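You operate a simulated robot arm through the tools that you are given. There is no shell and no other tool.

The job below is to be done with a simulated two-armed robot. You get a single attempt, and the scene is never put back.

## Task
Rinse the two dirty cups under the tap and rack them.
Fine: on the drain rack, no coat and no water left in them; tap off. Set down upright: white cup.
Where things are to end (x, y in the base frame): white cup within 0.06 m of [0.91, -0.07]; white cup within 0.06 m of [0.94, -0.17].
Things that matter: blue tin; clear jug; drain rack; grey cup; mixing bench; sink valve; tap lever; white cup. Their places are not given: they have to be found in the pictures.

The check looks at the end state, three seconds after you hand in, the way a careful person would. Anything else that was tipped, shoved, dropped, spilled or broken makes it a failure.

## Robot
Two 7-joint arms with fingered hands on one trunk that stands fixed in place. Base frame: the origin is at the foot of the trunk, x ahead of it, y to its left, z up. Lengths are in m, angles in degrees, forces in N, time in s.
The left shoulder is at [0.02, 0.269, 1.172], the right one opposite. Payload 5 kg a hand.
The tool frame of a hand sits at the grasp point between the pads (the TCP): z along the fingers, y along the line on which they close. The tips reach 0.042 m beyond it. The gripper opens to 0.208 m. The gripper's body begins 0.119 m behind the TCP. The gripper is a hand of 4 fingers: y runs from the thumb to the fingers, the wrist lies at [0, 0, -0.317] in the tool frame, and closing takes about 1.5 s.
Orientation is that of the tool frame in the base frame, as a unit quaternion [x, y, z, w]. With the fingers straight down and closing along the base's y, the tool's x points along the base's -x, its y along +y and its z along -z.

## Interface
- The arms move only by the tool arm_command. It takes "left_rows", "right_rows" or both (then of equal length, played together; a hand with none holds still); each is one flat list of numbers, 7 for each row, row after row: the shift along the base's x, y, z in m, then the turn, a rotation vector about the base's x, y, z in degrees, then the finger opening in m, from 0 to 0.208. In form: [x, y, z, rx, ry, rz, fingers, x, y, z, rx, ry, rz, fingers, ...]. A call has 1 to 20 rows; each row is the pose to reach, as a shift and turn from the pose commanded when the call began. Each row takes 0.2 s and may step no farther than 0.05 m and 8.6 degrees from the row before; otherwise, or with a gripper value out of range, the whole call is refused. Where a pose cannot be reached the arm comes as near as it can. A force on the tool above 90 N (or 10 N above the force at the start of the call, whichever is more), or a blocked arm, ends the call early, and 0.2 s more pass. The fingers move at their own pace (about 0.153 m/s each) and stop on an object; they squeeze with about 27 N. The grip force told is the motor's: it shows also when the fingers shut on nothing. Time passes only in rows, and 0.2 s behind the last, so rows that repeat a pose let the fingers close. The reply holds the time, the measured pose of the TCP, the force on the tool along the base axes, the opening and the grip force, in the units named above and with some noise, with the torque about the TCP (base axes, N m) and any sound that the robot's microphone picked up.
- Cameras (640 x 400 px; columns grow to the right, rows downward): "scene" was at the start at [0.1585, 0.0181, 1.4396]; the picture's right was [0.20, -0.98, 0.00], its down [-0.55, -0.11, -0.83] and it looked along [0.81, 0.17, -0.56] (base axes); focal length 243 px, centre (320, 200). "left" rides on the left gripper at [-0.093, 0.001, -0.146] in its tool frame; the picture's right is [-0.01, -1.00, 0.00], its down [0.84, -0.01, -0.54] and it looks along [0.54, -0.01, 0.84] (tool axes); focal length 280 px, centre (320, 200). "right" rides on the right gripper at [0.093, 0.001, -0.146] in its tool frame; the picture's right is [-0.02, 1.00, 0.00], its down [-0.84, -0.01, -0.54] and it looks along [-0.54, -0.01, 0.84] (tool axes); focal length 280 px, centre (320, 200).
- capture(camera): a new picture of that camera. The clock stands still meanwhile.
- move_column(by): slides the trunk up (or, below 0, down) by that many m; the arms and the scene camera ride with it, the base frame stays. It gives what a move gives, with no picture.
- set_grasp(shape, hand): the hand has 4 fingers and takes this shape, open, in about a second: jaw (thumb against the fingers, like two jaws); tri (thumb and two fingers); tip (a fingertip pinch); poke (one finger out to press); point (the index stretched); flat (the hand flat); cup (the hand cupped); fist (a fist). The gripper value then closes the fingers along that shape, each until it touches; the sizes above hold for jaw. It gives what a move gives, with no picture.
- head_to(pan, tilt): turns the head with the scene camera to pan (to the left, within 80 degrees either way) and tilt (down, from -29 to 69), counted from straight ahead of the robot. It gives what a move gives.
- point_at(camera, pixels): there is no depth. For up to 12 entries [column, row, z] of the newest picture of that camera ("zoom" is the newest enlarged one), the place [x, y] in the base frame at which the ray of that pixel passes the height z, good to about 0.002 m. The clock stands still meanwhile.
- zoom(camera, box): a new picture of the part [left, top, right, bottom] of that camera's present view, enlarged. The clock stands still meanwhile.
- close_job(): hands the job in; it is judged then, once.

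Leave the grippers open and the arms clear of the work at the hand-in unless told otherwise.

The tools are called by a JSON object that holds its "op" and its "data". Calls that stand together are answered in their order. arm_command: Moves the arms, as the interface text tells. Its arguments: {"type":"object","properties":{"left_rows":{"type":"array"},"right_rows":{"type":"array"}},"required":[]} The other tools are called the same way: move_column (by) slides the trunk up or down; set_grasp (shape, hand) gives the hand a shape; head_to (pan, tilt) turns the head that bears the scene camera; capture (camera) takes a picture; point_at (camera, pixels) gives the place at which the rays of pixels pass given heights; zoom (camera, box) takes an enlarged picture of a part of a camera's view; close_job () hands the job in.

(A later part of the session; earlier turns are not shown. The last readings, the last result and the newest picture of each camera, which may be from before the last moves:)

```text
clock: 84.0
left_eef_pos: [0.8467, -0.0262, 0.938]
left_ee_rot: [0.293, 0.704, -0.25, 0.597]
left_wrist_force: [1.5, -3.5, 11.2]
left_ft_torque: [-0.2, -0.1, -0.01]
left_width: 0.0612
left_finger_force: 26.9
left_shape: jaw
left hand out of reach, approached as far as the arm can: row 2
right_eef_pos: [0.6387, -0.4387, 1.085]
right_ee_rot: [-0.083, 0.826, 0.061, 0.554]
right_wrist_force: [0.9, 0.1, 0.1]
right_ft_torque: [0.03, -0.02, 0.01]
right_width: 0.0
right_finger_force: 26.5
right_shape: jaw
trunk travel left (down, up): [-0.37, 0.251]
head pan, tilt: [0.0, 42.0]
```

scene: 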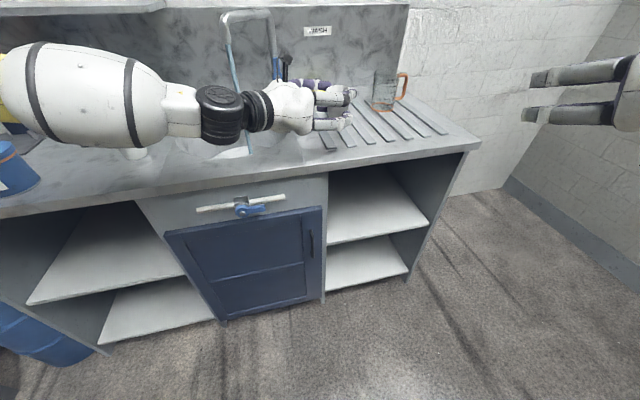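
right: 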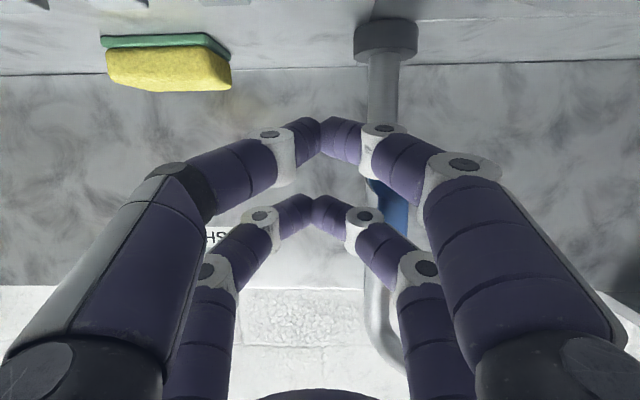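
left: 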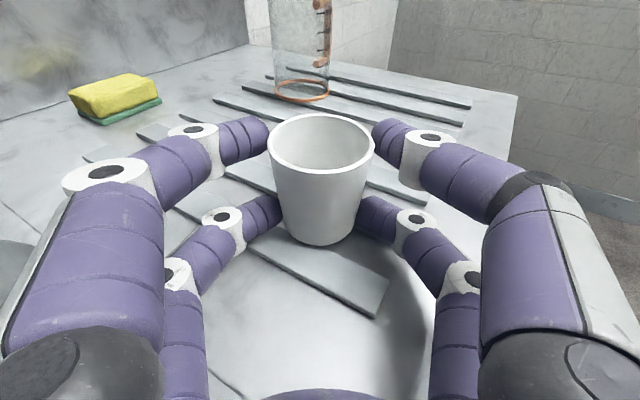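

Contact (11 N). Release slowly.

{"op": "arm_command", "data": {"left_rows": [0, 0, 0.001, 0, 0, 0, 0.066, 0, 0, 0.002, 0, 0, 0, 0.08, 0, 0, 0.002, 0, 0, 0, 0.1, 0, 0, 0.002, 0, 0, 0, 0.13, 0, 0, 0.002, 0, 0, 0, 0.13]}}

{"op": "capture", "data": {"camera": "left"}}

```text
clock: 85.2
left_eef_pos: [0.8471, -0.0265, 0.9364]
left_ee_rot: [0.293, 0.704, -0.25, 0.597]
left_wrist_force: [0.5, 0.4, -0.9]
left_ft_torque: [-0.01, -0.01, 0.0]
left_width: 0.1291
left_finger_force: 0.1
left_shape: jaw
right_eef_pos: [0.638, -0.4389, 1.0842]
right_ee_rot: [-0.083, 0.826, 0.061, 0.554]
right_wrist_force: [-0.2, -0.6, -0.9]
right_ft_torque: [-0.01, 0.01, -0.03]
right_width: 0.0
right_finger_force: 26.8
right_shape: jaw
trunk travel left (down, up): [-0.37, 0.251]
head pan, tilt: [0.0, 42.0]
```

```text
taken
```

left: 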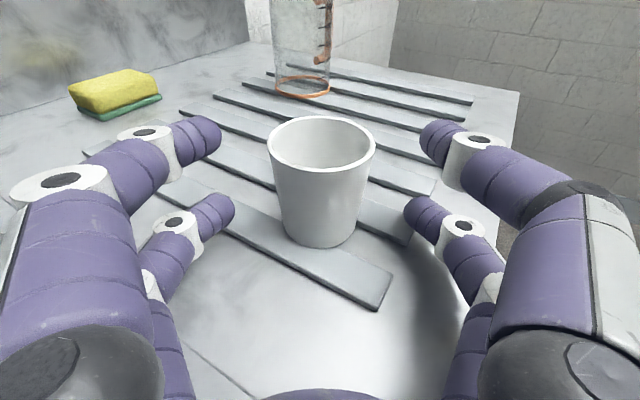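

Standing upright across strips 1 and 2. Back the left hand straight off, then up and left, out of the right hand's way.

{"op": "arm_command", "data": {"left_rows": [-0.03, 0.03, 0, 0, 0, 0, 0.13, -0.06, 0.06, 0.005, 0, 0, 0, 0.13, -0.09, 0.09, 0.02, 0, 0, 0, 0.13, -0.11, 0.115, 0.05, 0, 0, 0, 0.13, -0.12, 0.145, 0.085, 0, 0, 0, 0.13, -0.12, 0.185, 0.11, 0, 0, 0, 0.13, -0.12, 0.23, 0.12, 0, 0, 0, 0.13, -0.12, 0.275, 0.12, 0, 0, 0, 0.13, -0.12, 0.32, 0.12, 0, 0, 0, 0.13]}}

{"op": "capture", "data": {"camera": "scene"}}

```text
clock: 87.2
left_eef_pos: [0.7262, 0.2968, 1.0558]
left_ee_rot: [0.293, 0.704, -0.251, 0.596]
left_wrist_force: [0.8, 0.9, 0.5]
left_ft_torque: [-0.03, 0.04, -0.1]
left_width: 0.1296
left_finger_force: 0.2
left_shape: jaw
right_eef_pos: [0.6394, -0.4364, 1.0852]
right_ee_rot: [-0.083, 0.827, 0.06, 0.553]
right_wrist_force: [-0.3, 1.6, -1.0]
right_ft_torque: [-0.11, 0.05, -0.19]
right_width: 0.0
right_finger_force: 27.0
right_shape: jaw
trunk travel left (down, up): [-0.37, 0.251]
head pan, tilt: [0.0, 42.0]
```

```text
taken
```

scene: 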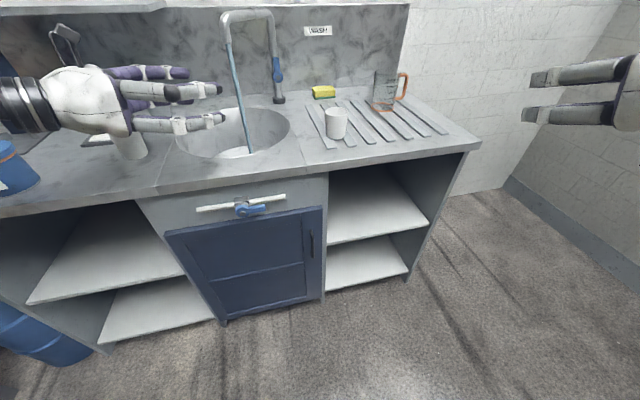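

The cup stands on the rack at (336,122). Now bring the right hand over it: open to 0.13, pitch down 6° (tilt ≈28°), to above TCP (0.845,−0.060).

{"op": "zoom", "data": {"camera": "scene", "box": [290, 80, 450, 180]}}

{"op": "arm_command", "data": {"right_rows": [0.0206, 0.0377, 0.0, 0, 0, 0, 0.13, 0.0412, 0.0754, 0, 0, 0, 0, 0.13, 0.0618, 0.1131, 0, 0, 0, 0, 0.13, 0.0824, 0.1508, 0, 0, 0, 0, 0.13, 0.103, 0.1885, 0, 0, 0, 0, 0.13, 0.1236, 0.2262, 0, 0, 0, 0, 0.13, 0.1442, 0.2639, 0, -0.4, 2, 0, 0.13, 0.1648, 0.3016, 0, -0.8, 4, 0, 0.13, 0.1854, 0.3393, 0, -1.2, 5.9, 0, 0.13, 0.206, 0.377, -0.01, -1.2, 5.9, 0, 0.13]}}

{"op": "capture", "data": {"camera": "scene"}}

{"op": "capture", "data": {"camera": "right"}}

```text
4.00 times, centred on (370, 130) of scene
```

zoom: 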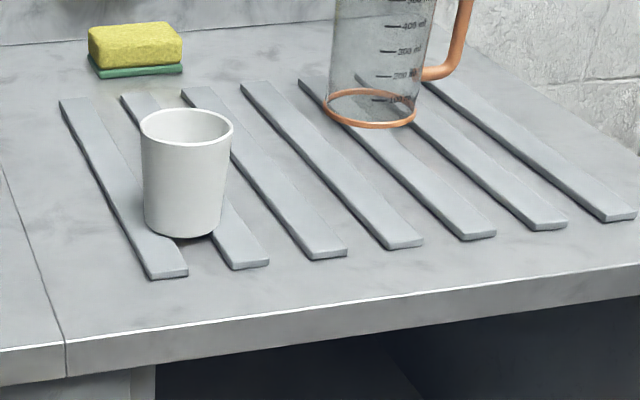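

```text
clock: 89.4
left_eef_pos: [0.7257, 0.2939, 1.0553]
left_ee_rot: [0.293, 0.705, -0.251, 0.596]
left_wrist_force: [0.6, -0.1, -0.8]
left_ft_torque: [-0.08, -0.05, -0.08]
left_width: 0.1294
left_finger_force: 0.2
left_shape: jaw
right_eef_pos: [0.8466, -0.0614, 1.0746]
right_ee_rot: [-0.085, 0.854, 0.056, 0.51]
right_wrist_force: [-0.4, 0.1, 0.6]
right_ft_torque: [-0.01, 0.06, 0.0]
right_width: 0.1298
right_finger_force: 0.0
right_shape: jaw
trunk travel left (down, up): [-0.37, 0.251]
head pan, tilt: [0.0, 42.0]
```

```text
taken
```

scene: 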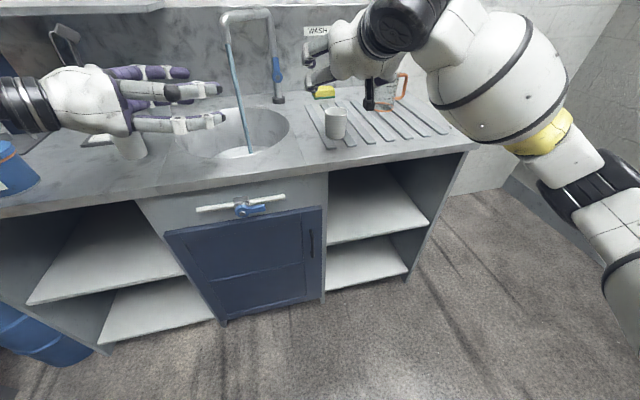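

```text
taken
```

right: 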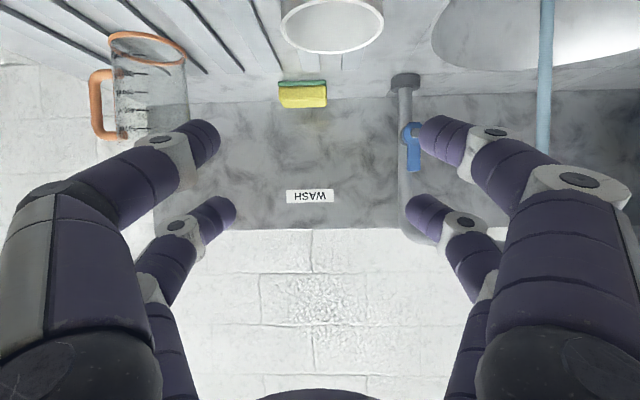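

The right camera sees the cup's mouth at (332,25) top. Check its location.

{"op": "point_at", "data": {"camera": "right", "pixels": [[332, 22, 0.961], [281, 22, 0.961], [384, 22, 0.961], [332, 53, 0.961]]}}

{"op": "zoom", "data": {"camera": "scene", "box": [290, 30, 450, 180]}}

```text
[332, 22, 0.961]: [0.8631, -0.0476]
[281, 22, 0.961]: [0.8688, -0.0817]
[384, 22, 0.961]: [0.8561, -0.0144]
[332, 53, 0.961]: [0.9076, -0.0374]
```

```text
2.67 times, centred on (370, 105) of scene
```

zoom: 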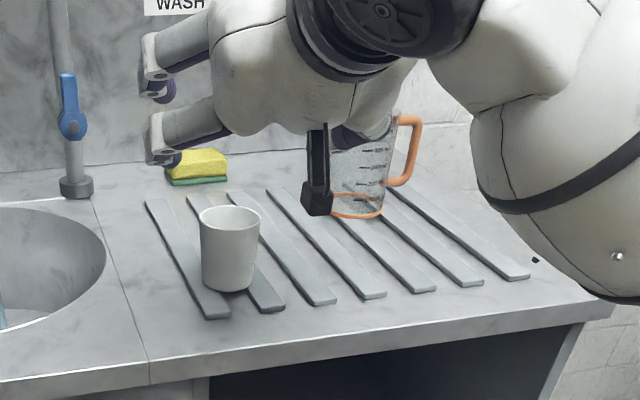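

{"op": "point_at", "data": {"camera": "scene", "pixels": [[336.5, 111.5, 0.961], [325, 113, 0.961], [348, 111, 0.961], [336, 137, 0.878]]}}

```text
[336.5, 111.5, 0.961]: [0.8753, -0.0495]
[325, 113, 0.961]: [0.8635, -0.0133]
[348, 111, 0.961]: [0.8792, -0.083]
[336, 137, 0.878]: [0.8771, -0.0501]
```

Cup axis ≈(0.873,−0.049). Shift +0.007 in y and descend to z 0.985 first.

{"op": "arm_command", "data": {"right_rows": [0, 0.007, -0.03, 0, 0, 0, 0.13, 0, 0.007, -0.06, 0, 0, 0, 0.13, 0, 0.007, -0.09, 0, 0, 0, 0.13, 0, 0.007, -0.09, 0, 0, 0, 0.13]}}

{"op": "capture", "data": {"camera": "right"}}

{"op": "zoom", "data": {"camera": "scene", "box": [290, 60, 450, 180]}}

```text
clock: 90.4
left_eef_pos: [0.7255, 0.2946, 1.0577]
left_ee_rot: [0.294, 0.704, -0.251, 0.596]
left_wrist_force: [-0.1, -0.2, -0.2]
left_ft_torque: [-0.01, -0.01, -0.02]
left_width: 0.1296
left_finger_force: 0.1
left_shape: jaw
right_eef_pos: [0.844, -0.054, 0.9841]
right_ee_rot: [-0.086, 0.854, 0.057, 0.51]
right_wrist_force: [-0.4, -0.8, -0.3]
right_ft_torque: [-0.02, -0.02, 0.0]
right_width: 0.1297
right_finger_force: 0.2
right_shape: jaw
trunk travel left (down, up): [-0.37, 0.251]
head pan, tilt: [0.0, 42.0]
```

```text
taken
```

right: 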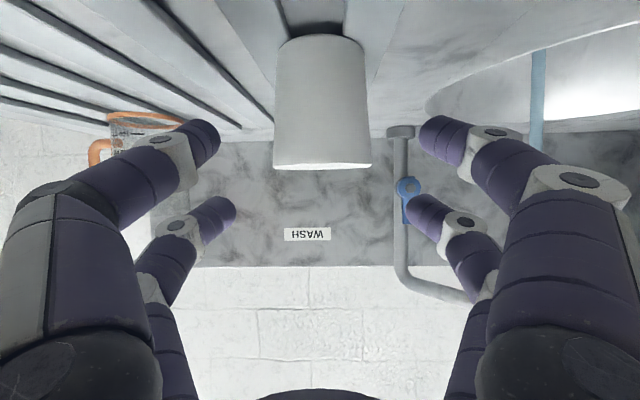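

```text
3.33 times, centred on (370, 120) of scene
```

zoom: 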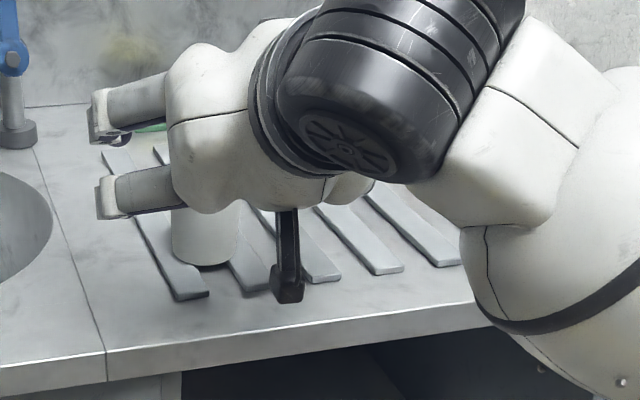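

Well centred (cup at column 322). Descend the last 0.041 m.

{"op": "arm_command", "data": {"right_rows": [0, 0, -0.02, 0, 0, 0, 0.13, 0, 0, -0.034, 0, 0, 0, 0.13, 0, 0, -0.041, 0, 0, 0, 0.13, 0, 0, -0.041, 0, 0, 0, 0.13]}}

{"op": "capture", "data": {"camera": "right"}}

{"op": "zoom", "data": {"camera": "scene", "box": [290, 60, 450, 180]}}

{"op": "capture", "data": {"camera": "left"}}

```text
clock: 91.4
left_eef_pos: [0.7247, 0.295, 1.0567]
left_ee_rot: [0.294, 0.704, -0.251, 0.596]
left_wrist_force: [-0.9, 0.5, 0.6]
left_ft_torque: [-0.01, 0.0, -0.02]
left_width: 0.1297
left_finger_force: 0.1
left_shape: jaw
right_eef_pos: [0.8444, -0.053, 0.9428]
right_ee_rot: [-0.086, 0.854, 0.057, 0.509]
right_wrist_force: [-0.3, -0.2, 0.7]
right_ft_torque: [0.01, 0.0, 0.01]
right_width: 0.1297
right_finger_force: 0.1
right_shape: jaw
trunk travel left (down, up): [-0.37, 0.251]
head pan, tilt: [0.0, 42.0]
```

```text
taken
```

right: 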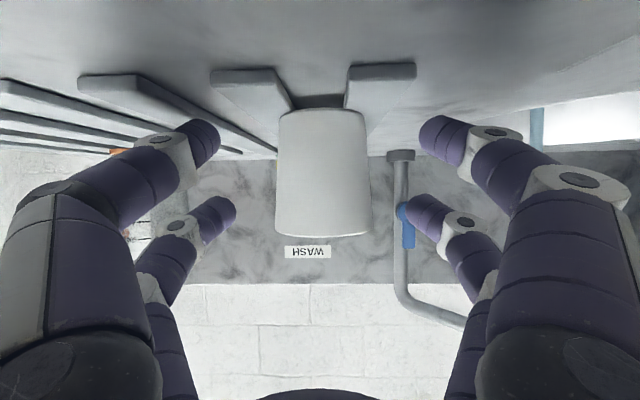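

```text
3.33 times, centred on (370, 120) of scene
```

zoom: 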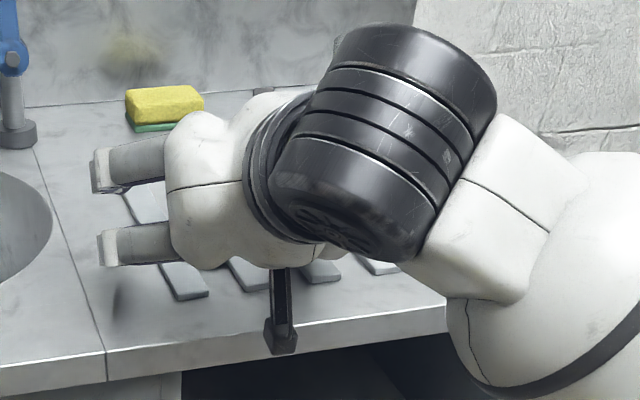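

```text
taken
```

left: 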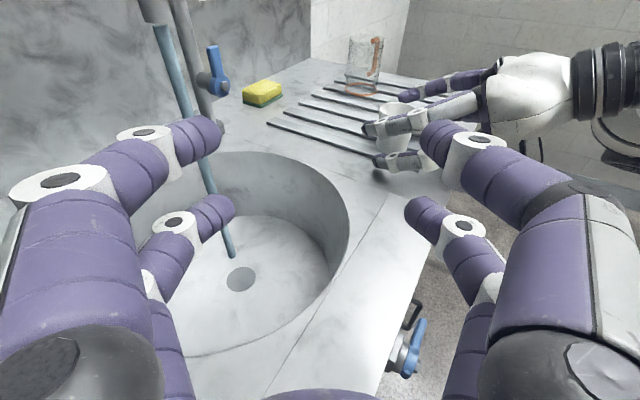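

The left camera has a side view of the right hand around the cup; zoom there.

{"op": "zoom", "data": {"camera": "left", "box": [340, 40, 580, 200]}}

```text
2.50 times, centred on (460, 120) of left
```

zoom: 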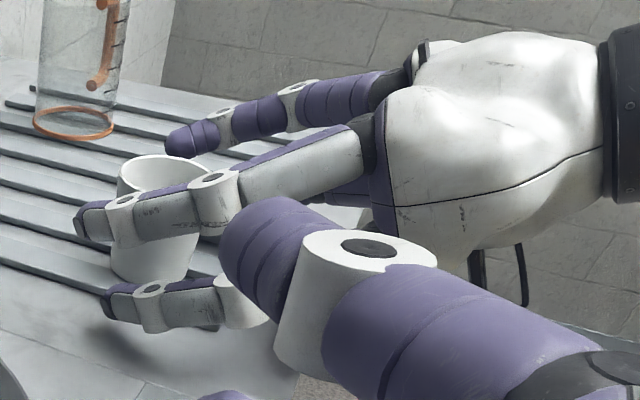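

Good straddle. Close the right fingers gradually.

{"op": "arm_command", "data": {"right_rows": [0, 0, 0, 0, 0, 0, 0.11, 0, 0, 0, 0, 0, 0, 0.09, 0, 0, 0, 0, 0, 0, 0.075, 0, 0, 0, 0, 0, 0, 0.065, 0, 0, 0, 0, 0, 0, 0.055, 0, 0, 0, 0, 0, 0, 0.055]}}

{"op": "capture", "data": {"camera": "right"}}

{"op": "zoom", "data": {"camera": "left", "box": [340, 40, 580, 200]}}

```text
clock: 92.8
left_eef_pos: [0.7253, 0.2948, 1.0576]
left_ee_rot: [0.294, 0.705, -0.25, 0.595]
left_wrist_force: [-0.2, 0.5, -0.2]
left_ft_torque: [0.01, 0.01, 0.0]
left_width: 0.1299
left_finger_force: 0.1
left_shape: jaw
right_eef_pos: [0.8448, -0.0527, 0.9429]
right_ee_rot: [-0.086, 0.855, 0.057, 0.509]
right_wrist_force: [-0.7, 0.4, 0.5]
right_ft_torque: [-0.04, 0.02, -0.01]
right_width: 0.0543
right_finger_force: 26.5
right_shape: jaw
trunk travel left (down, up): [-0.37, 0.251]
head pan, tilt: [0.0, 42.0]
```

```text
taken
```

right: 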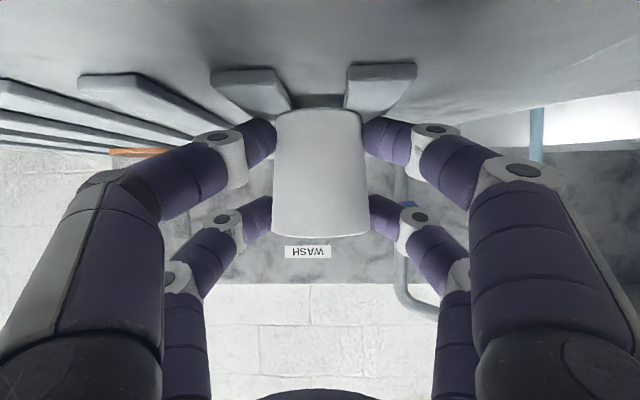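

```text
2.50 times, centred on (460, 120) of left
```

zoom: 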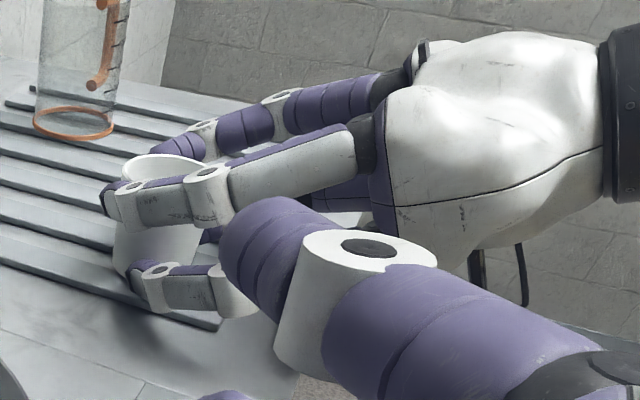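

Gripped (0.054 m, 26.5 N). Tighten, lift 0.05 m, shift by (0.058,−0.118) to the far slot.

{"op": "arm_command", "data": {"right_rows": [0, 0, 0, 0, 0, 0, 0.04, 0, 0, 0.012, 0, 0, 0, 0.04, 0, 0, 0.03, 0, 0, 0, 0.04, 0, 0, 0.05, 0, 0, 0, 0.04]}}

{"op": "zoom", "data": {"camera": "left", "box": [340, 20, 580, 180]}}

```text
clock: 93.8
left_eef_pos: [0.7267, 0.2948, 1.0569]
left_ee_rot: [0.293, 0.705, -0.25, 0.596]
left_wrist_force: [-1.1, -0.1, -0.2]
left_ft_torque: [-0.04, -0.01, 0.01]
left_width: 0.13
left_finger_force: 0.1
left_shape: jaw
right_eef_pos: [0.8448, -0.0536, 0.9941]
right_ee_rot: [-0.086, 0.855, 0.056, 0.509]
right_wrist_force: [0.8, 0.0, -0.6]
right_ft_torque: [0.03, 0.0, 0.01]
right_width: 0.0543
right_finger_force: 27.0
right_shape: jaw
trunk travel left (down, up): [-0.37, 0.251]
head pan, tilt: [0.0, 42.0]
```

```text
2.50 times, centred on (460, 100) of left
```

zoom: 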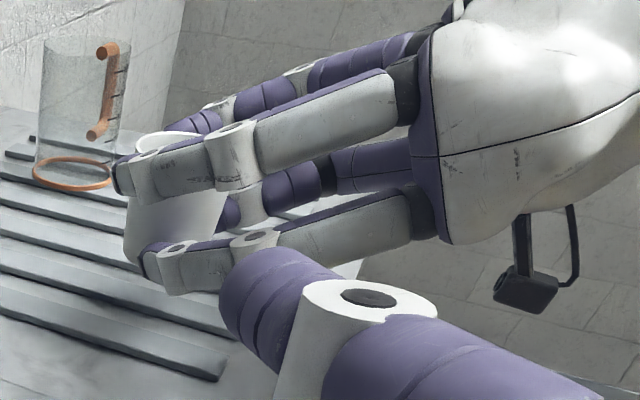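

The cup rose with the hand, upright. Now move over to the far slot.

{"op": "arm_command", "data": {"right_rows": [0.02, -0.04, 0, 0, 0, 0, 0.04, 0.04, -0.08, 0, 0, 0, 0, 0.04, 0.058, -0.117, 0, 0, 0, 0, 0.04, 0.058, -0.117, 0, 0, 0, 0, 0.04]}}

{"op": "capture", "data": {"camera": "scene"}}

{"op": "zoom", "data": {"camera": "left", "box": [340, 20, 580, 180]}}

{"op": "capture", "data": {"camera": "right"}}

```text
clock: 94.8
left_eef_pos: [0.7256, 0.2937, 1.0576]
left_ee_rot: [0.294, 0.705, -0.25, 0.596]
left_wrist_force: [0.8, -0.4, -0.5]
left_ft_torque: [0.02, 0.01, 0.01]
left_width: 0.1299
left_finger_force: 0.0
left_shape: jaw
right_eef_pos: [0.9051, -0.1719, 0.996]
right_ee_rot: [-0.086, 0.854, 0.057, 0.509]
right_wrist_force: [0.7, -0.6, -0.4]
right_ft_torque: [0.0, 0.0, 0.01]
right_width: 0.0542
right_finger_force: 27.1
right_shape: jaw
trunk travel left (down, up): [-0.37, 0.251]
head pan, tilt: [0.0, 42.0]
```

```text
taken
```

scene: 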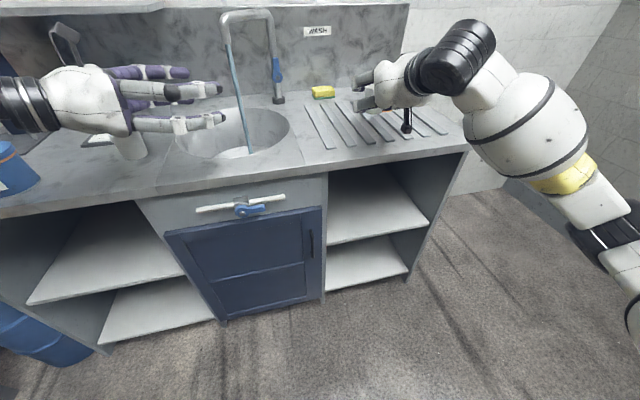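

```text
2.50 times, centred on (460, 100) of left
```

zoom: 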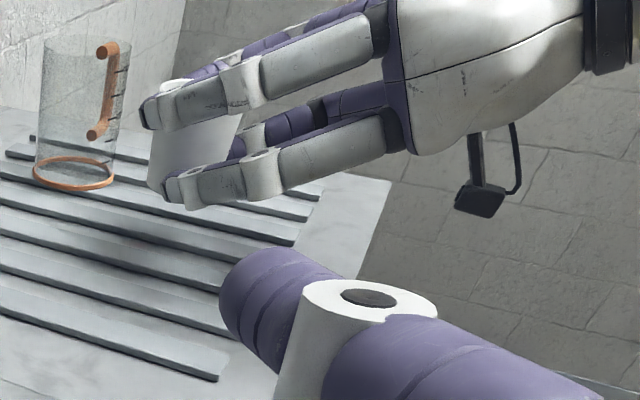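

```text
taken
```

right: 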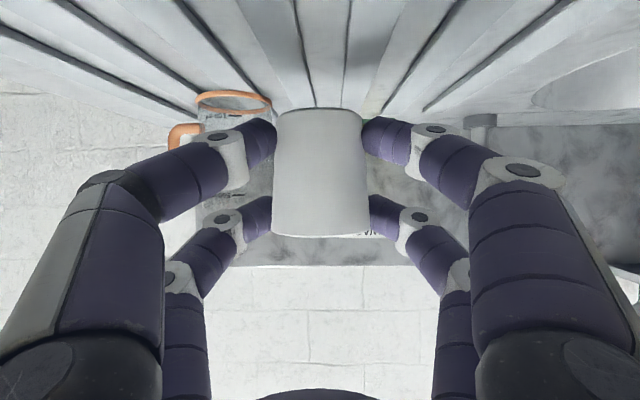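

Check the foot vs strips in the right camera (image top is downward).

{"op": "zoom", "data": {"camera": "right", "box": [200, 0, 440, 150]}}

```text
2.67 times, centred on (320, 75) of right
```

zoom: 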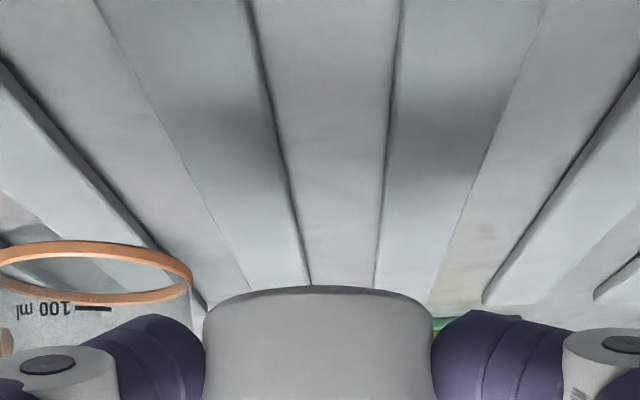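

{"op": "point_at", "data": {"camera": "zoom", "pixels": [[270, 100, 0.876], [394, 100, 0.876], [288, 180, 0.876], [386, 180, 0.876], [318, 290, 0.928], [205, 310, 0.935], [432, 310, 0.935]]}}

```text
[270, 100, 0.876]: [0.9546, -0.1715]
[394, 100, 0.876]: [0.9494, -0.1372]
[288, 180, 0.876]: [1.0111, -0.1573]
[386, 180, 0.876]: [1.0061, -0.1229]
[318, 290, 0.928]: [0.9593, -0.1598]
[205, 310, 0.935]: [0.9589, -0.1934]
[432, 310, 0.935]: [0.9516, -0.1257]
```

The gap centre by this camera is ~6 mm to the left of the cup axis; shift +0.005 in y and lower 0.047 m.

{"op": "arm_command", "data": {"right_rows": [-0.001, 0.005, -0.015, 0, 0, 0, 0.04, -0.001, 0.005, -0.032, 0, 0, 0, 0.04, -0.001, 0.005, -0.047, 0, 0, 0, 0.04, -0.001, 0.005, -0.047, 0, 0, 0, 0.04]}}

{"op": "arm_command", "data": {"right_rows": [0, 0, -0.002, 0, 0, 0, 0.04, 0, 0, -0.004, 0, 0, 0, 0.04]}}

```text
clock: 95.8
left_eef_pos: [0.7254, 0.2956, 1.057]
left_ee_rot: [0.294, 0.704, -0.251, 0.596]
left_wrist_force: [0.6, 0.0, 0.1]
left_ft_torque: [-0.01, 0.0, 0.0]
left_width: 0.1295
left_finger_force: 0.1
left_shape: jaw
right_eef_pos: [0.9011, -0.1665, 0.9473]
right_ee_rot: [-0.086, 0.854, 0.056, 0.51]
right_wrist_force: [-0.3, 0.2, -0.8]
right_ft_torque: [-0.01, 0.01, -0.03]
right_width: 0.0541
right_finger_force: 26.9
right_shape: jaw
trunk travel left (down, up): [-0.37, 0.251]
head pan, tilt: [0.0, 42.0]
```

```text
clock: 96.4
left_eef_pos: [0.7259, 0.2948, 1.0564]
left_ee_rot: [0.295, 0.704, -0.251, 0.595]
left_wrist_force: [1.1, -0.6, -0.3]
left_ft_torque: [-0.01, 0.02, 0.0]
left_width: 0.1292
left_finger_force: 0.0
left_shape: jaw
right_eef_pos: [0.9014, -0.1664, 0.9444]
right_ee_rot: [-0.085, 0.854, 0.056, 0.51]
right_wrist_force: [-0.3, 0.8, 0.7]
right_ft_torque: [0.03, -0.02, -0.03]
right_width: 0.0538
right_finger_force: 27.0
right_shape: jaw
trunk travel left (down, up): [-0.37, 0.251]
head pan, tilt: [0.0, 42.0]
```

No contact yet; two more 2 mm steps.

{"op": "arm_command", "data": {"right_rows": [0, 0, -0.002, 0, 0, 0, 0.04, 0, 0, -0.004, 0, 0, 0, 0.04]}}

{"op": "capture", "data": {"camera": "right"}}

```text
clock: 97.0
left_eef_pos: [0.7249, 0.2949, 1.0585]
left_ee_rot: [0.293, 0.705, -0.249, 0.596]
left_wrist_force: [0.2, -0.2, 0.2]
left_ft_torque: [0.0, -0.02, 0.0]
left_width: 0.1296
left_finger_force: 0.1
left_shape: jaw
right_eef_pos: [0.9005, -0.1661, 0.9416]
right_ee_rot: [-0.085, 0.852, 0.056, 0.513]
right_wrist_force: [2.0, -0.5, 18.8]
right_ft_torque: [-0.1, -0.01, 0.01]
right_width: 0.0541
right_finger_force: 26.9
right_shape: jaw
trunk travel left (down, up): [-0.37, 0.251]
head pan, tilt: [0.0, 42.0]
```

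```text
taken
```

right: 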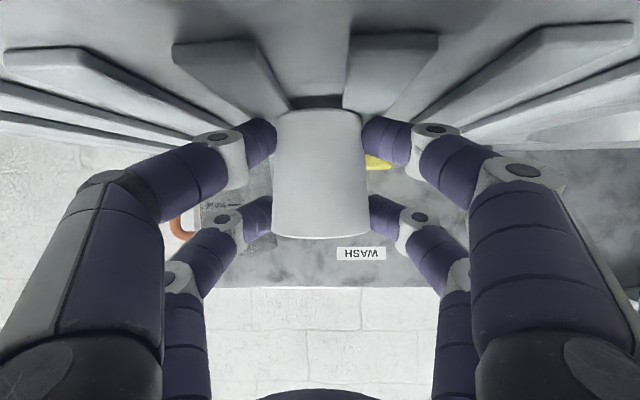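

Contact (19 N up) and the foot bridges two strips. Release slowly, easing up 2 mm.

{"op": "arm_command", "data": {"right_rows": [0, 0, 0.002, 0, 0, 0, 0.05, 0, 0, 0.002, 0, 0, 0, 0.065, 0, 0, 0.002, 0, 0, 0, 0.085, 0, 0, 0.002, 0, 0, 0, 0.11, 0, 0, 0.002, 0, 0, 0, 0.13, 0, 0, 0.002, 0, 0, 0, 0.13]}}

{"op": "capture", "data": {"camera": "right"}}

```text
clock: 98.4
left_eef_pos: [0.7255, 0.2945, 1.057]
left_ee_rot: [0.294, 0.704, -0.25, 0.596]
left_wrist_force: [0.2, 0.8, -0.2]
left_ft_torque: [-0.02, 0.0, 0.01]
left_width: 0.1298
left_finger_force: 0.0
left_shape: jaw
right_eef_pos: [0.9019, -0.1661, 0.9412]
right_ee_rot: [-0.086, 0.854, 0.056, 0.509]
right_wrist_force: [-0.5, -1.4, 8.0]
right_ft_torque: [-0.03, -0.11, -0.08]
right_width: 0.1282
right_finger_force: 0.0
right_shape: jaw
trunk travel left (down, up): [-0.37, 0.251]
head pan, tilt: [0.0, 42.0]
```

```text
taken
```

right: 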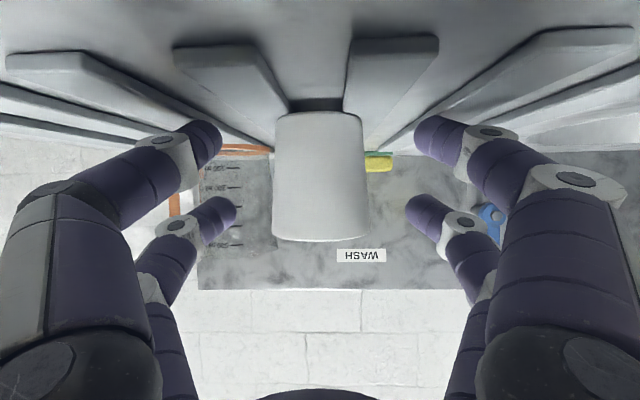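

Released and standing upright. Back straight off, then up and out to the right side.

{"op": "arm_command", "data": {"right_rows": [0, 0, 0.006, 0, 0, 0, 0.13, -0.035, -0.007, 0.01, 0, 0, 0, 0.13, -0.075, -0.015, 0.02, 0, 0, 0, 0.13, -0.115, -0.023, 0.04, 0, 0, 0, 0.13, -0.145, -0.04, 0.07, 0, 0, 0, 0.13, -0.165, -0.07, 0.1, 0, 0, 0, 0.13, -0.185, -0.11, 0.115, 0, 0, 0, 0.13, -0.205, -0.15, 0.12, 0, 0, 0, 0.13, -0.22, -0.19, 0.125, 0, 0, 0, 0.13, -0.23, -0.235, 0.13, 0, 0, 0, 0.13]}}

{"op": "capture", "data": {"camera": "scene"}}

{"op": "zoom", "data": {"camera": "scene", "box": [290, 60, 450, 180]}}

```text
clock: 100.6
left_eef_pos: [0.7256, 0.2935, 1.0579]
left_ee_rot: [0.294, 0.704, -0.25, 0.596]
left_wrist_force: [0.1, -0.7, 1.3]
left_ft_torque: [0.06, 0.07, 0.02]
left_width: 0.1299
left_finger_force: 0.1
left_shape: jaw
right_eef_pos: [0.6719, -0.4039, 1.0718]
right_ee_rot: [-0.085, 0.855, 0.056, 0.509]
right_wrist_force: [0.8, 0.5, -0.7]
right_ft_torque: [-0.03, 0.05, 0.01]
right_width: 0.13
right_finger_force: 0.1
right_shape: jaw
trunk travel left (down, up): [-0.37, 0.251]
head pan, tilt: [0.0, 42.0]
```

```text
taken
```

scene: 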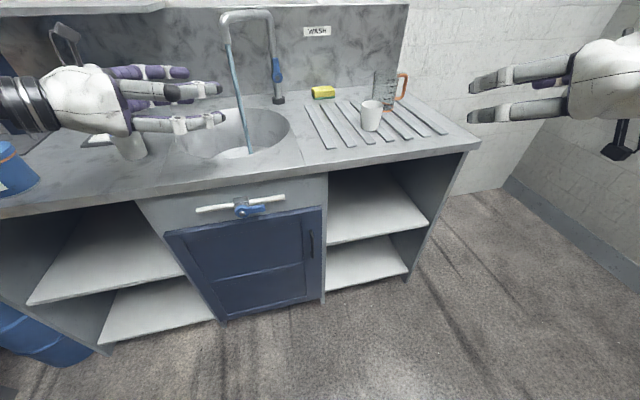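

```text
3.33 times, centred on (370, 120) of scene
```

zoom: 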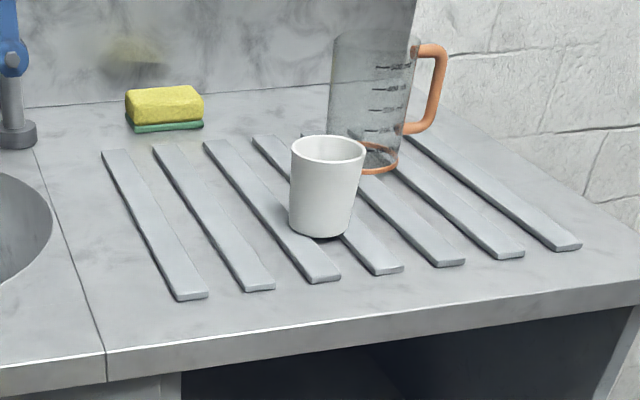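

{"op": "point_at", "data": {"camera": "zoom", "pixels": [[329, 150, 0.961], [292, 152, 0.961], [366, 150, 0.961], [320, 238, 0.877]]}}

```text
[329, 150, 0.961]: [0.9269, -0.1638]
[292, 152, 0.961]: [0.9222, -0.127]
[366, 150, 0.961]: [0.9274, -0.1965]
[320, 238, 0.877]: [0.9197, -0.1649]
```

First cup stands at (0.927,−0.163), well within tolerance. Now the blue-coated cup at ≈(0.763,0.514): yaw the left hand +30° (heading −15°) and move above TCP (0.734,0.522).

{"op": "arm_command", "data": {"left_rows": [0, 0.04, 0, 0, 0, 5, 0.13, 0, 0.08, 0, 0, 0, 10, 0.13, 0.002, 0.12, 0, 0, 0, 15, 0.13, 0.004, 0.16, 0, 0, 0, 20, 0.13, 0.006, 0.195, 0, 0, 0, 25, 0.13, 0.008, 0.2285, 0, 0, 0, 30, 0.13]}}

{"op": "capture", "data": {"camera": "left"}}

{"op": "head_to", "data": {"pan": 30, "tilt": 42}}

{"op": "capture", "data": {"camera": "scene"}}

```text
clock: 102.0
left_eef_pos: [0.7342, 0.5239, 1.0567]
left_ee_rot: [0.102, 0.756, -0.088, 0.641]
left_wrist_force: [-0.3, 0.5, 0.2]
left_ft_torque: [-0.03, 0.02, 0.04]
left_width: 0.1297
left_finger_force: 0.0
left_shape: jaw
right_eef_pos: [0.6717, -0.4044, 1.0698]
right_ee_rot: [-0.085, 0.855, 0.056, 0.509]
right_wrist_force: [0.3, -0.7, 0.6]
right_ft_torque: [0.04, -0.03, 0.04]
right_width: 0.1296
right_finger_force: 0.1
right_shape: jaw
trunk travel left (down, up): [-0.37, 0.251]
head pan, tilt: [0.0, 42.0]
```

```text
taken
```

left: 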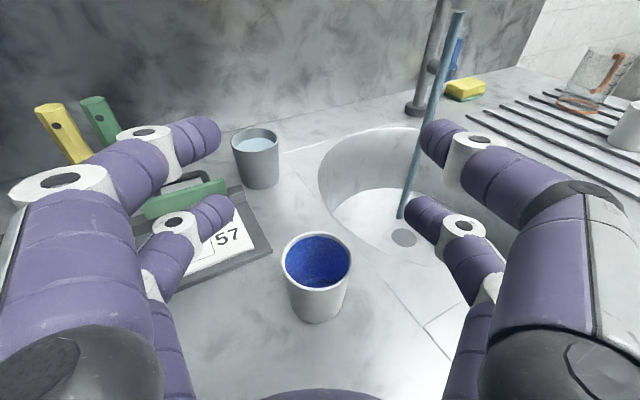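

```text
clock: 103.0
left_eef_pos: [0.7338, 0.5223, 1.0563]
left_ee_rot: [0.102, 0.756, -0.088, 0.64]
left_wrist_force: [-0.3, 0.1, 0.0]
left_ft_torque: [-0.06, -0.02, 0.01]
left_width: 0.1295
left_finger_force: 0.0
left_shape: jaw
right_eef_pos: [0.6706, -0.4039, 1.0697]
right_ee_rot: [-0.086, 0.855, 0.056, 0.509]
right_wrist_force: [0.3, 0.7, 0.2]
right_ft_torque: [0.02, 0.02, 0.04]
right_width: 0.1298
right_finger_force: 0.2
right_shape: jaw
trunk travel left (down, up): [-0.37, 0.251]
head pan, tilt: [30.0, 42.0]
```

```text
taken
```

scene: 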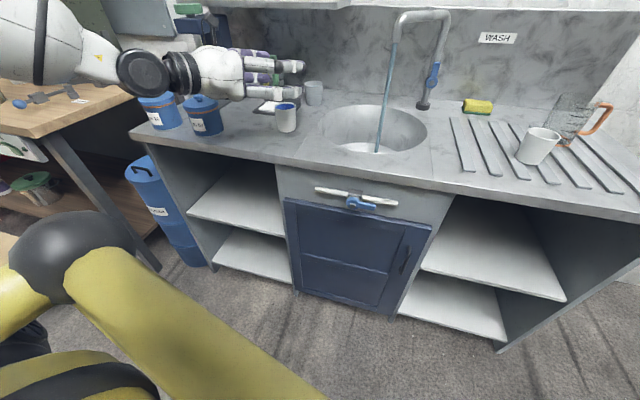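

Measure blue cup rim (316,261) and the board's corner (271,248).

{"op": "point_at", "data": {"camera": "left", "pixels": [[316, 261, 0.953], [281, 262, 0.953], [351, 260, 0.953], [271, 248, 0.875], [240, 185, 0.875], [185, 290, 0.875], [317, 322, 0.868]]}}

{"op": "zoom", "data": {"camera": "scene", "box": [200, 40, 360, 150]}}

```text
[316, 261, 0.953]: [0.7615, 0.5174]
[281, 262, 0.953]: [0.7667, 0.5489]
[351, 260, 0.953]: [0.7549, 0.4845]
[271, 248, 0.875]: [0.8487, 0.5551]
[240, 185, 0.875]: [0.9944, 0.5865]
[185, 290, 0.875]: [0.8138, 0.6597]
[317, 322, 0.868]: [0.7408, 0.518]
```

```text
3.64 times, centred on (280, 95) of scene
```

zoom: 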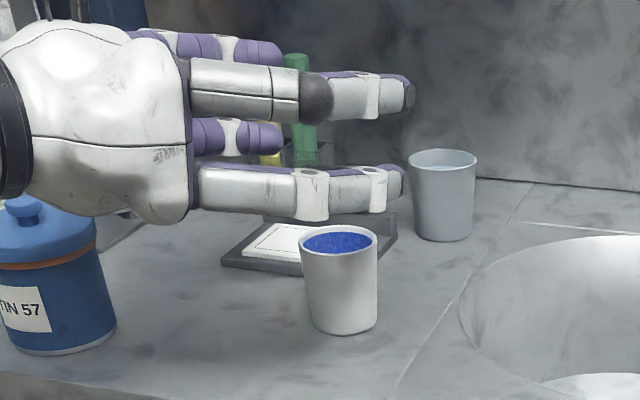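

Cup axis (0.7625,0.517); board edge is ~3 cm clear of the left fingertips and tin 57 ~5 cm clear of the palm. Descend to 0.966.

{"op": "arm_command", "data": {"left_rows": [-0.001, 0.003, -0.03, 0, 0, 0, 0.13, -0.001, 0.003, -0.06, 0, 0, 0, 0.13, -0.001, 0.003, -0.09, 0, 0, 0, 0.13, -0.001, 0.003, -0.09, 0, 0, 0, 0.13]}}

{"op": "capture", "data": {"camera": "left"}}

{"op": "zoom", "data": {"camera": "scene", "box": [180, 40, 360, 160]}}

```text
clock: 104.0
left_eef_pos: [0.7352, 0.5262, 0.9663]
left_ee_rot: [0.102, 0.757, -0.088, 0.64]
left_wrist_force: [0.1, 1.3, -0.1]
left_ft_torque: [-0.01, 0.0, -0.08]
left_width: 0.1297
left_finger_force: 0.1
left_shape: jaw
right_eef_pos: [0.6708, -0.4037, 1.0708]
right_ee_rot: [-0.085, 0.855, 0.056, 0.509]
right_wrist_force: [0.6, 1.2, -0.1]
right_ft_torque: [0.0, 0.02, -0.05]
right_width: 0.1298
right_finger_force: 0.1
right_shape: jaw
trunk travel left (down, up): [-0.37, 0.251]
head pan, tilt: [30.0, 42.0]
```

```text
taken
```

left: 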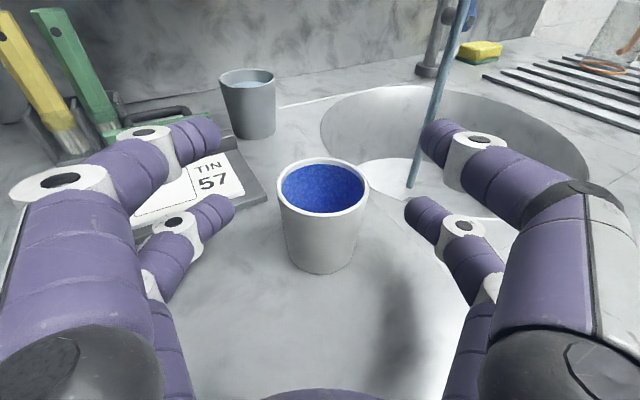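

```text
3.33 times, centred on (270, 100) of scene
```

zoom: 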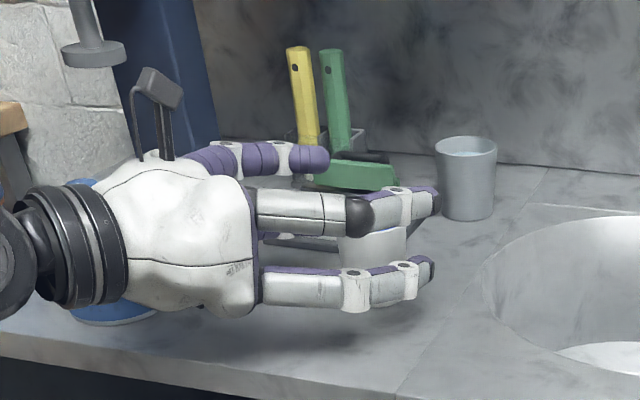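

Aligned. Descend to z≈0.930, then check.

{"op": "arm_command", "data": {"left_rows": [-0.002, -0.001, -0.02, 0, 0, 0, 0.13, -0.002, -0.001, -0.036, 0, 0, 0, 0.13, -0.002, -0.001, -0.036, 0, 0, 0, 0.13]}}

{"op": "capture", "data": {"camera": "left"}}

```text
clock: 104.8
left_eef_pos: [0.7319, 0.525, 0.9312]
left_ee_rot: [0.102, 0.757, -0.088, 0.64]
left_wrist_force: [-0.6, -0.4, -0.1]
left_ft_torque: [-0.01, 0.02, 0.02]
left_width: 0.1297
left_finger_force: 0.1
left_shape: jaw
right_eef_pos: [0.672, -0.4037, 1.0707]
right_ee_rot: [-0.086, 0.855, 0.057, 0.509]
right_wrist_force: [0.0, -1.1, 0.1]
right_ft_torque: [0.02, 0.0, 0.01]
right_width: 0.13
right_finger_force: 0.0
right_shape: jaw
trunk travel left (down, up): [-0.37, 0.251]
head pan, tilt: [30.0, 42.0]
```

```text
taken
```

left: 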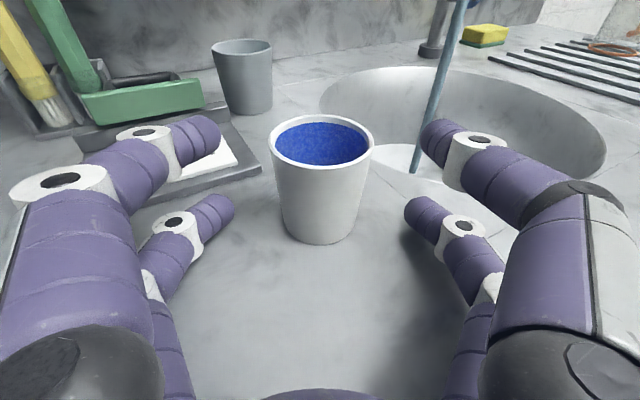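

The same relation as with the first cup. Close gradually, then lift.

{"op": "arm_command", "data": {"left_rows": [0, 0, 0, 0, 0, 0, 0.11, 0, 0, 0, 0, 0, 0, 0.09, 0, 0, 0, 0, 0, 0, 0.075, 0, 0, 0, 0, 0, 0, 0.065, 0, 0, 0, 0, 0, 0, 0.055, 0, 0, 0, 0, 0, 0, 0.045, 0, 0, 0, 0, 0, 0, 0.045]}}

{"op": "capture", "data": {"camera": "left"}}

```text
clock: 106.4
left_eef_pos: [0.7317, 0.5256, 0.9294]
left_ee_rot: [0.101, 0.756, -0.088, 0.641]
left_wrist_force: [-0.1, -0.4, 0.1]
left_ft_torque: [-0.01, -0.02, 0.0]
left_width: 0.0619
left_finger_force: 27.3
left_shape: jaw
right_eef_pos: [0.6705, -0.4049, 1.0701]
right_ee_rot: [-0.086, 0.855, 0.057, 0.509]
right_wrist_force: [-0.8, 0.9, -0.2]
right_ft_torque: [0.0, 0.02, 0.01]
right_width: 0.1294
right_finger_force: 0.0
right_shape: jaw
trunk travel left (down, up): [-0.37, 0.251]
head pan, tilt: [30.0, 42.0]
```

```text
taken
```

left: 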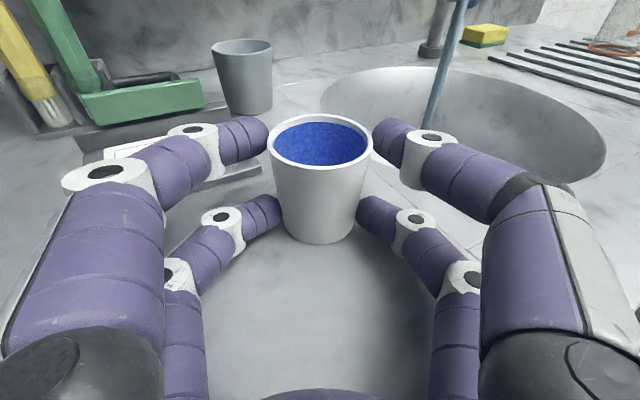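

Firm hold (0.062 m, 27 N). Lift to z 1.03 and carry toward the stream, yawing to heading −25°, stopping just short.

{"op": "arm_command", "data": {"left_rows": [0, 0, 0.015, 0, 0, 0, 0.045, 0, 0, 0.04, 0, 0, 0, 0.045, 0, 0, 0.07, 0, 0, 0, 0.045, 0, 0, 0.1, 0, 0, 0, 0.045, 0.022, -0.032, 0.1, 0, 0, -2, 0.045, 0.045, -0.064, 0.1, 0, 0, -4, 0.045, 0.067, -0.096, 0.1, 0, 0, -6, 0.045, 0.09, -0.128, 0.1, 0, 0, -8, 0.045, 0.112, -0.161, 0.1, 0, 0, -10, 0.045, 0.1346, -0.193, 0.1, 0, 0, -10, 0.045]}}

{"op": "capture", "data": {"camera": "left"}}

{"op": "capture", "data": {"camera": "scene"}}

```text
clock: 108.6
left_eef_pos: [0.8644, 0.3323, 1.0314]
left_ee_rot: [0.168, 0.744, -0.144, 0.63]
left_wrist_force: [-0.7, -1.7, -0.5]
left_ft_torque: [-0.02, 0.06, 0.05]
left_width: 0.0613
left_finger_force: 26.7
left_shape: jaw
right_eef_pos: [0.6705, -0.4035, 1.0702]
right_ee_rot: [-0.086, 0.855, 0.057, 0.508]
right_wrist_force: [-0.5, 0.3, -0.8]
right_ft_torque: [0.04, -0.09, 0.02]
right_width: 0.1299
right_finger_force: 0.1
right_shape: jaw
trunk travel left (down, up): [-0.37, 0.251]
head pan, tilt: [30.0, 42.0]
```

```text
taken
```

left: 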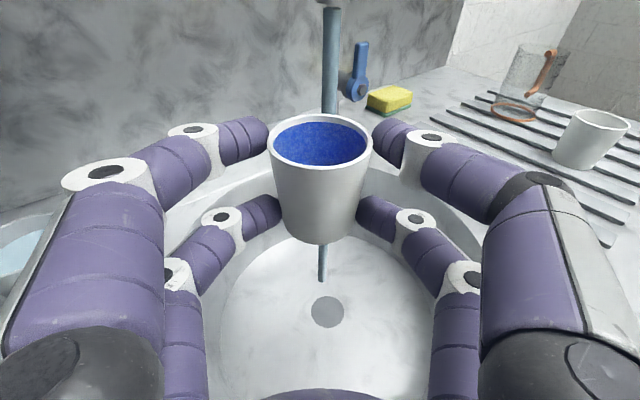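

```text
taken
```

scene: 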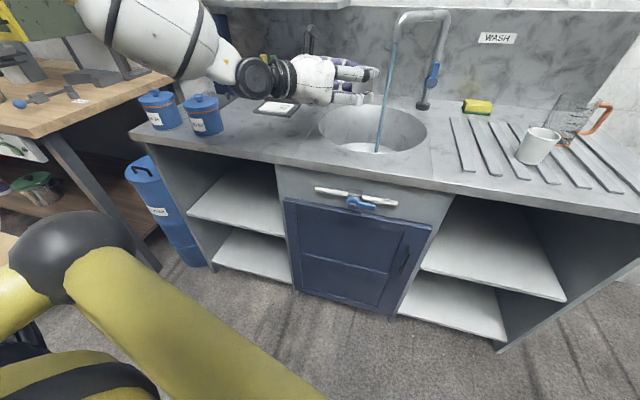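

The same pre-stream pose as before. Move in under the stream and hold for about 3.4 s.

{"op": "arm_command", "data": {"left_rows": [0.027, -0.019, 0, 0, 0, 0, 0.045, 0.054, -0.037, 0, 0, 0, 0, 0.045, 0.081, -0.055, 0, 0, 0, 0, 0.045, 0.081, -0.055, 0, 0, 0, 0, 0.045, 0.081, -0.055, 0, 0, 0, 0, 0.045, 0.081, -0.055, 0, 0, 0, 0, 0.045, 0.081, -0.055, 0, 0, 0, 0, 0.045, 0.081, -0.055, 0, 0, 0, 0, 0.045, 0.081, -0.055, 0, 0, 0, 0, 0.045, 0.081, -0.055, 0, 0, 0, 0, 0.045, 0.081, -0.055, 0, 0, 0, 0, 0.045, 0.081, -0.055, 0, 0, 0, 0, 0.045, 0.081, -0.055, 0, 0, 0, 0, 0.045, 0.081, -0.055, 0, 0, 0, 0, 0.045, 0.081, -0.055, 0, 0, 0, 0, 0.045, 0.081, -0.055, 0, 0, 0, 0, 0.045, 0.081, -0.055, 0, 0, 0, 0, 0.045, 0.081, -0.055, 0, 0, 0, 0, 0.045, 0.081, -0.055, 0, 0, 0, 0, 0.045, 0.081, -0.055, 0, 0, 0, 0, 0.045]}}

{"op": "zoom", "data": {"camera": "left", "box": [220, 60, 420, 270]}}

```text
clock: 112.8
left_eef_pos: [0.9483, 0.2771, 1.0311]
left_ee_rot: [0.168, 0.745, -0.144, 0.63]
left_wrist_force: [0.1, -0.2, -3.3]
left_ft_torque: [0.05, 0.08, -0.01]
left_width: 0.0616
left_finger_force: 26.7
left_shape: jaw
right_eef_pos: [0.6715, -0.4024, 1.0714]
right_ee_rot: [-0.085, 0.855, 0.056, 0.509]
right_wrist_force: [-0.3, -0.3, 0.3]
right_ft_torque: [0.01, 0.01, -0.01]
right_width: 0.1296
right_finger_force: 0.0
right_shape: jaw
trunk travel left (down, up): [-0.37, 0.251]
head pan, tilt: [30.0, 42.0]
```

```text
1.90 times, centred on (320, 165) of left
```

zoom: 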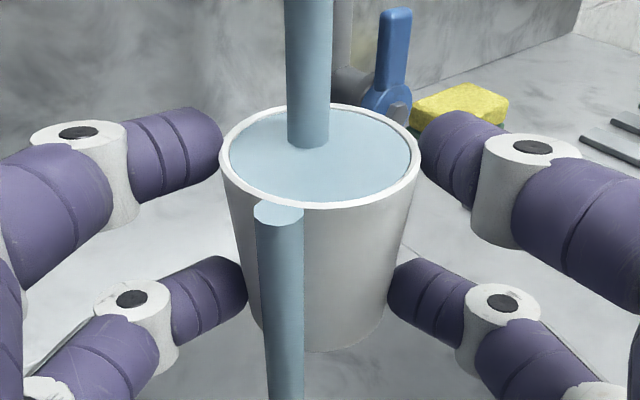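

Full and overflowing in the sink. Ease out of the stream as before, then roll to pour 48°.

{"op": "arm_command", "data": {"left_rows": [-0.012, 0.008, 0, 0, 0, 0, 0.045, -0.024, 0.016, 0, 0, 0, 0, 0.045, -0.036, 0.024, 0, 0, 0, 0, 0.045, -0.048, 0.032, 0, 0, 0, 0, 0.045, -0.06, 0.04, 0, 0, 0, 0, 0.045, -0.073, 0.048, 0, 0, 0, 0, 0.045, -0.073, 0.048, 0, 0, 0, 0, 0.045, -0.073, 0.048, 0, 7.144, -3.336, -1.344, 0.045, -0.073, 0.048, 0, 14.29, -6.67, -2.69, 0.045, -0.073, 0.048, 0, 21.43, -10.01, -4.03, 0.045, -0.073, 0.048, 0, 28.58, -13.34, -5.38, 0.045, -0.073, 0.048, 0, 35.72, -16.68, -6.72, 0.045, -0.073, 0.048, 0, 42.86, -20.02, -8.06, 0.045]}}

{"op": "zoom", "data": {"camera": "left", "box": [220, 60, 420, 270]}}

{"op": "capture", "data": {"camera": "scene"}}

```text
clock: 115.6
left_eef_pos: [0.8745, 0.3247, 1.0312]
left_ee_rot: [0.458, 0.613, 0.125, 0.631]
left_wrist_force: [-0.1, 0.9, -1.7]
left_ft_torque: [0.03, 0.04, -0.01]
left_width: 0.0616
left_finger_force: 27.0
left_shape: jaw
right_eef_pos: [0.6716, -0.4027, 1.0717]
right_ee_rot: [-0.086, 0.855, 0.056, 0.509]
right_wrist_force: [-0.2, 0.2, 0.2]
right_ft_torque: [0.02, -0.01, 0.01]
right_width: 0.1298
right_finger_force: 0.1
right_shape: jaw
trunk travel left (down, up): [-0.37, 0.251]
head pan, tilt: [30.0, 42.0]
```

```text
1.90 times, centred on (320, 165) of left
```

zoom: 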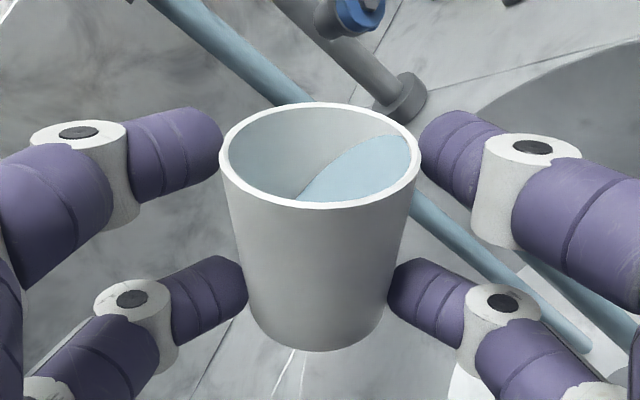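

```text
taken
```

scene: 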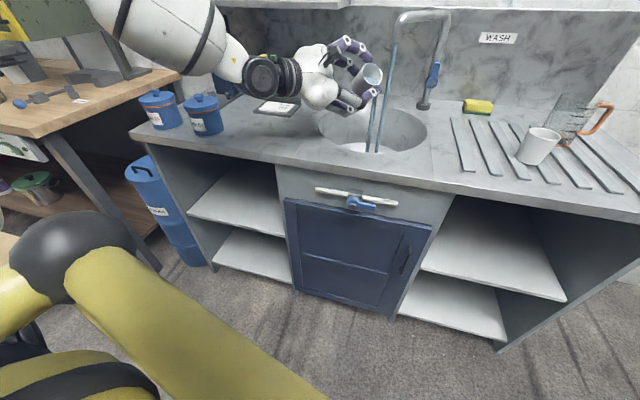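

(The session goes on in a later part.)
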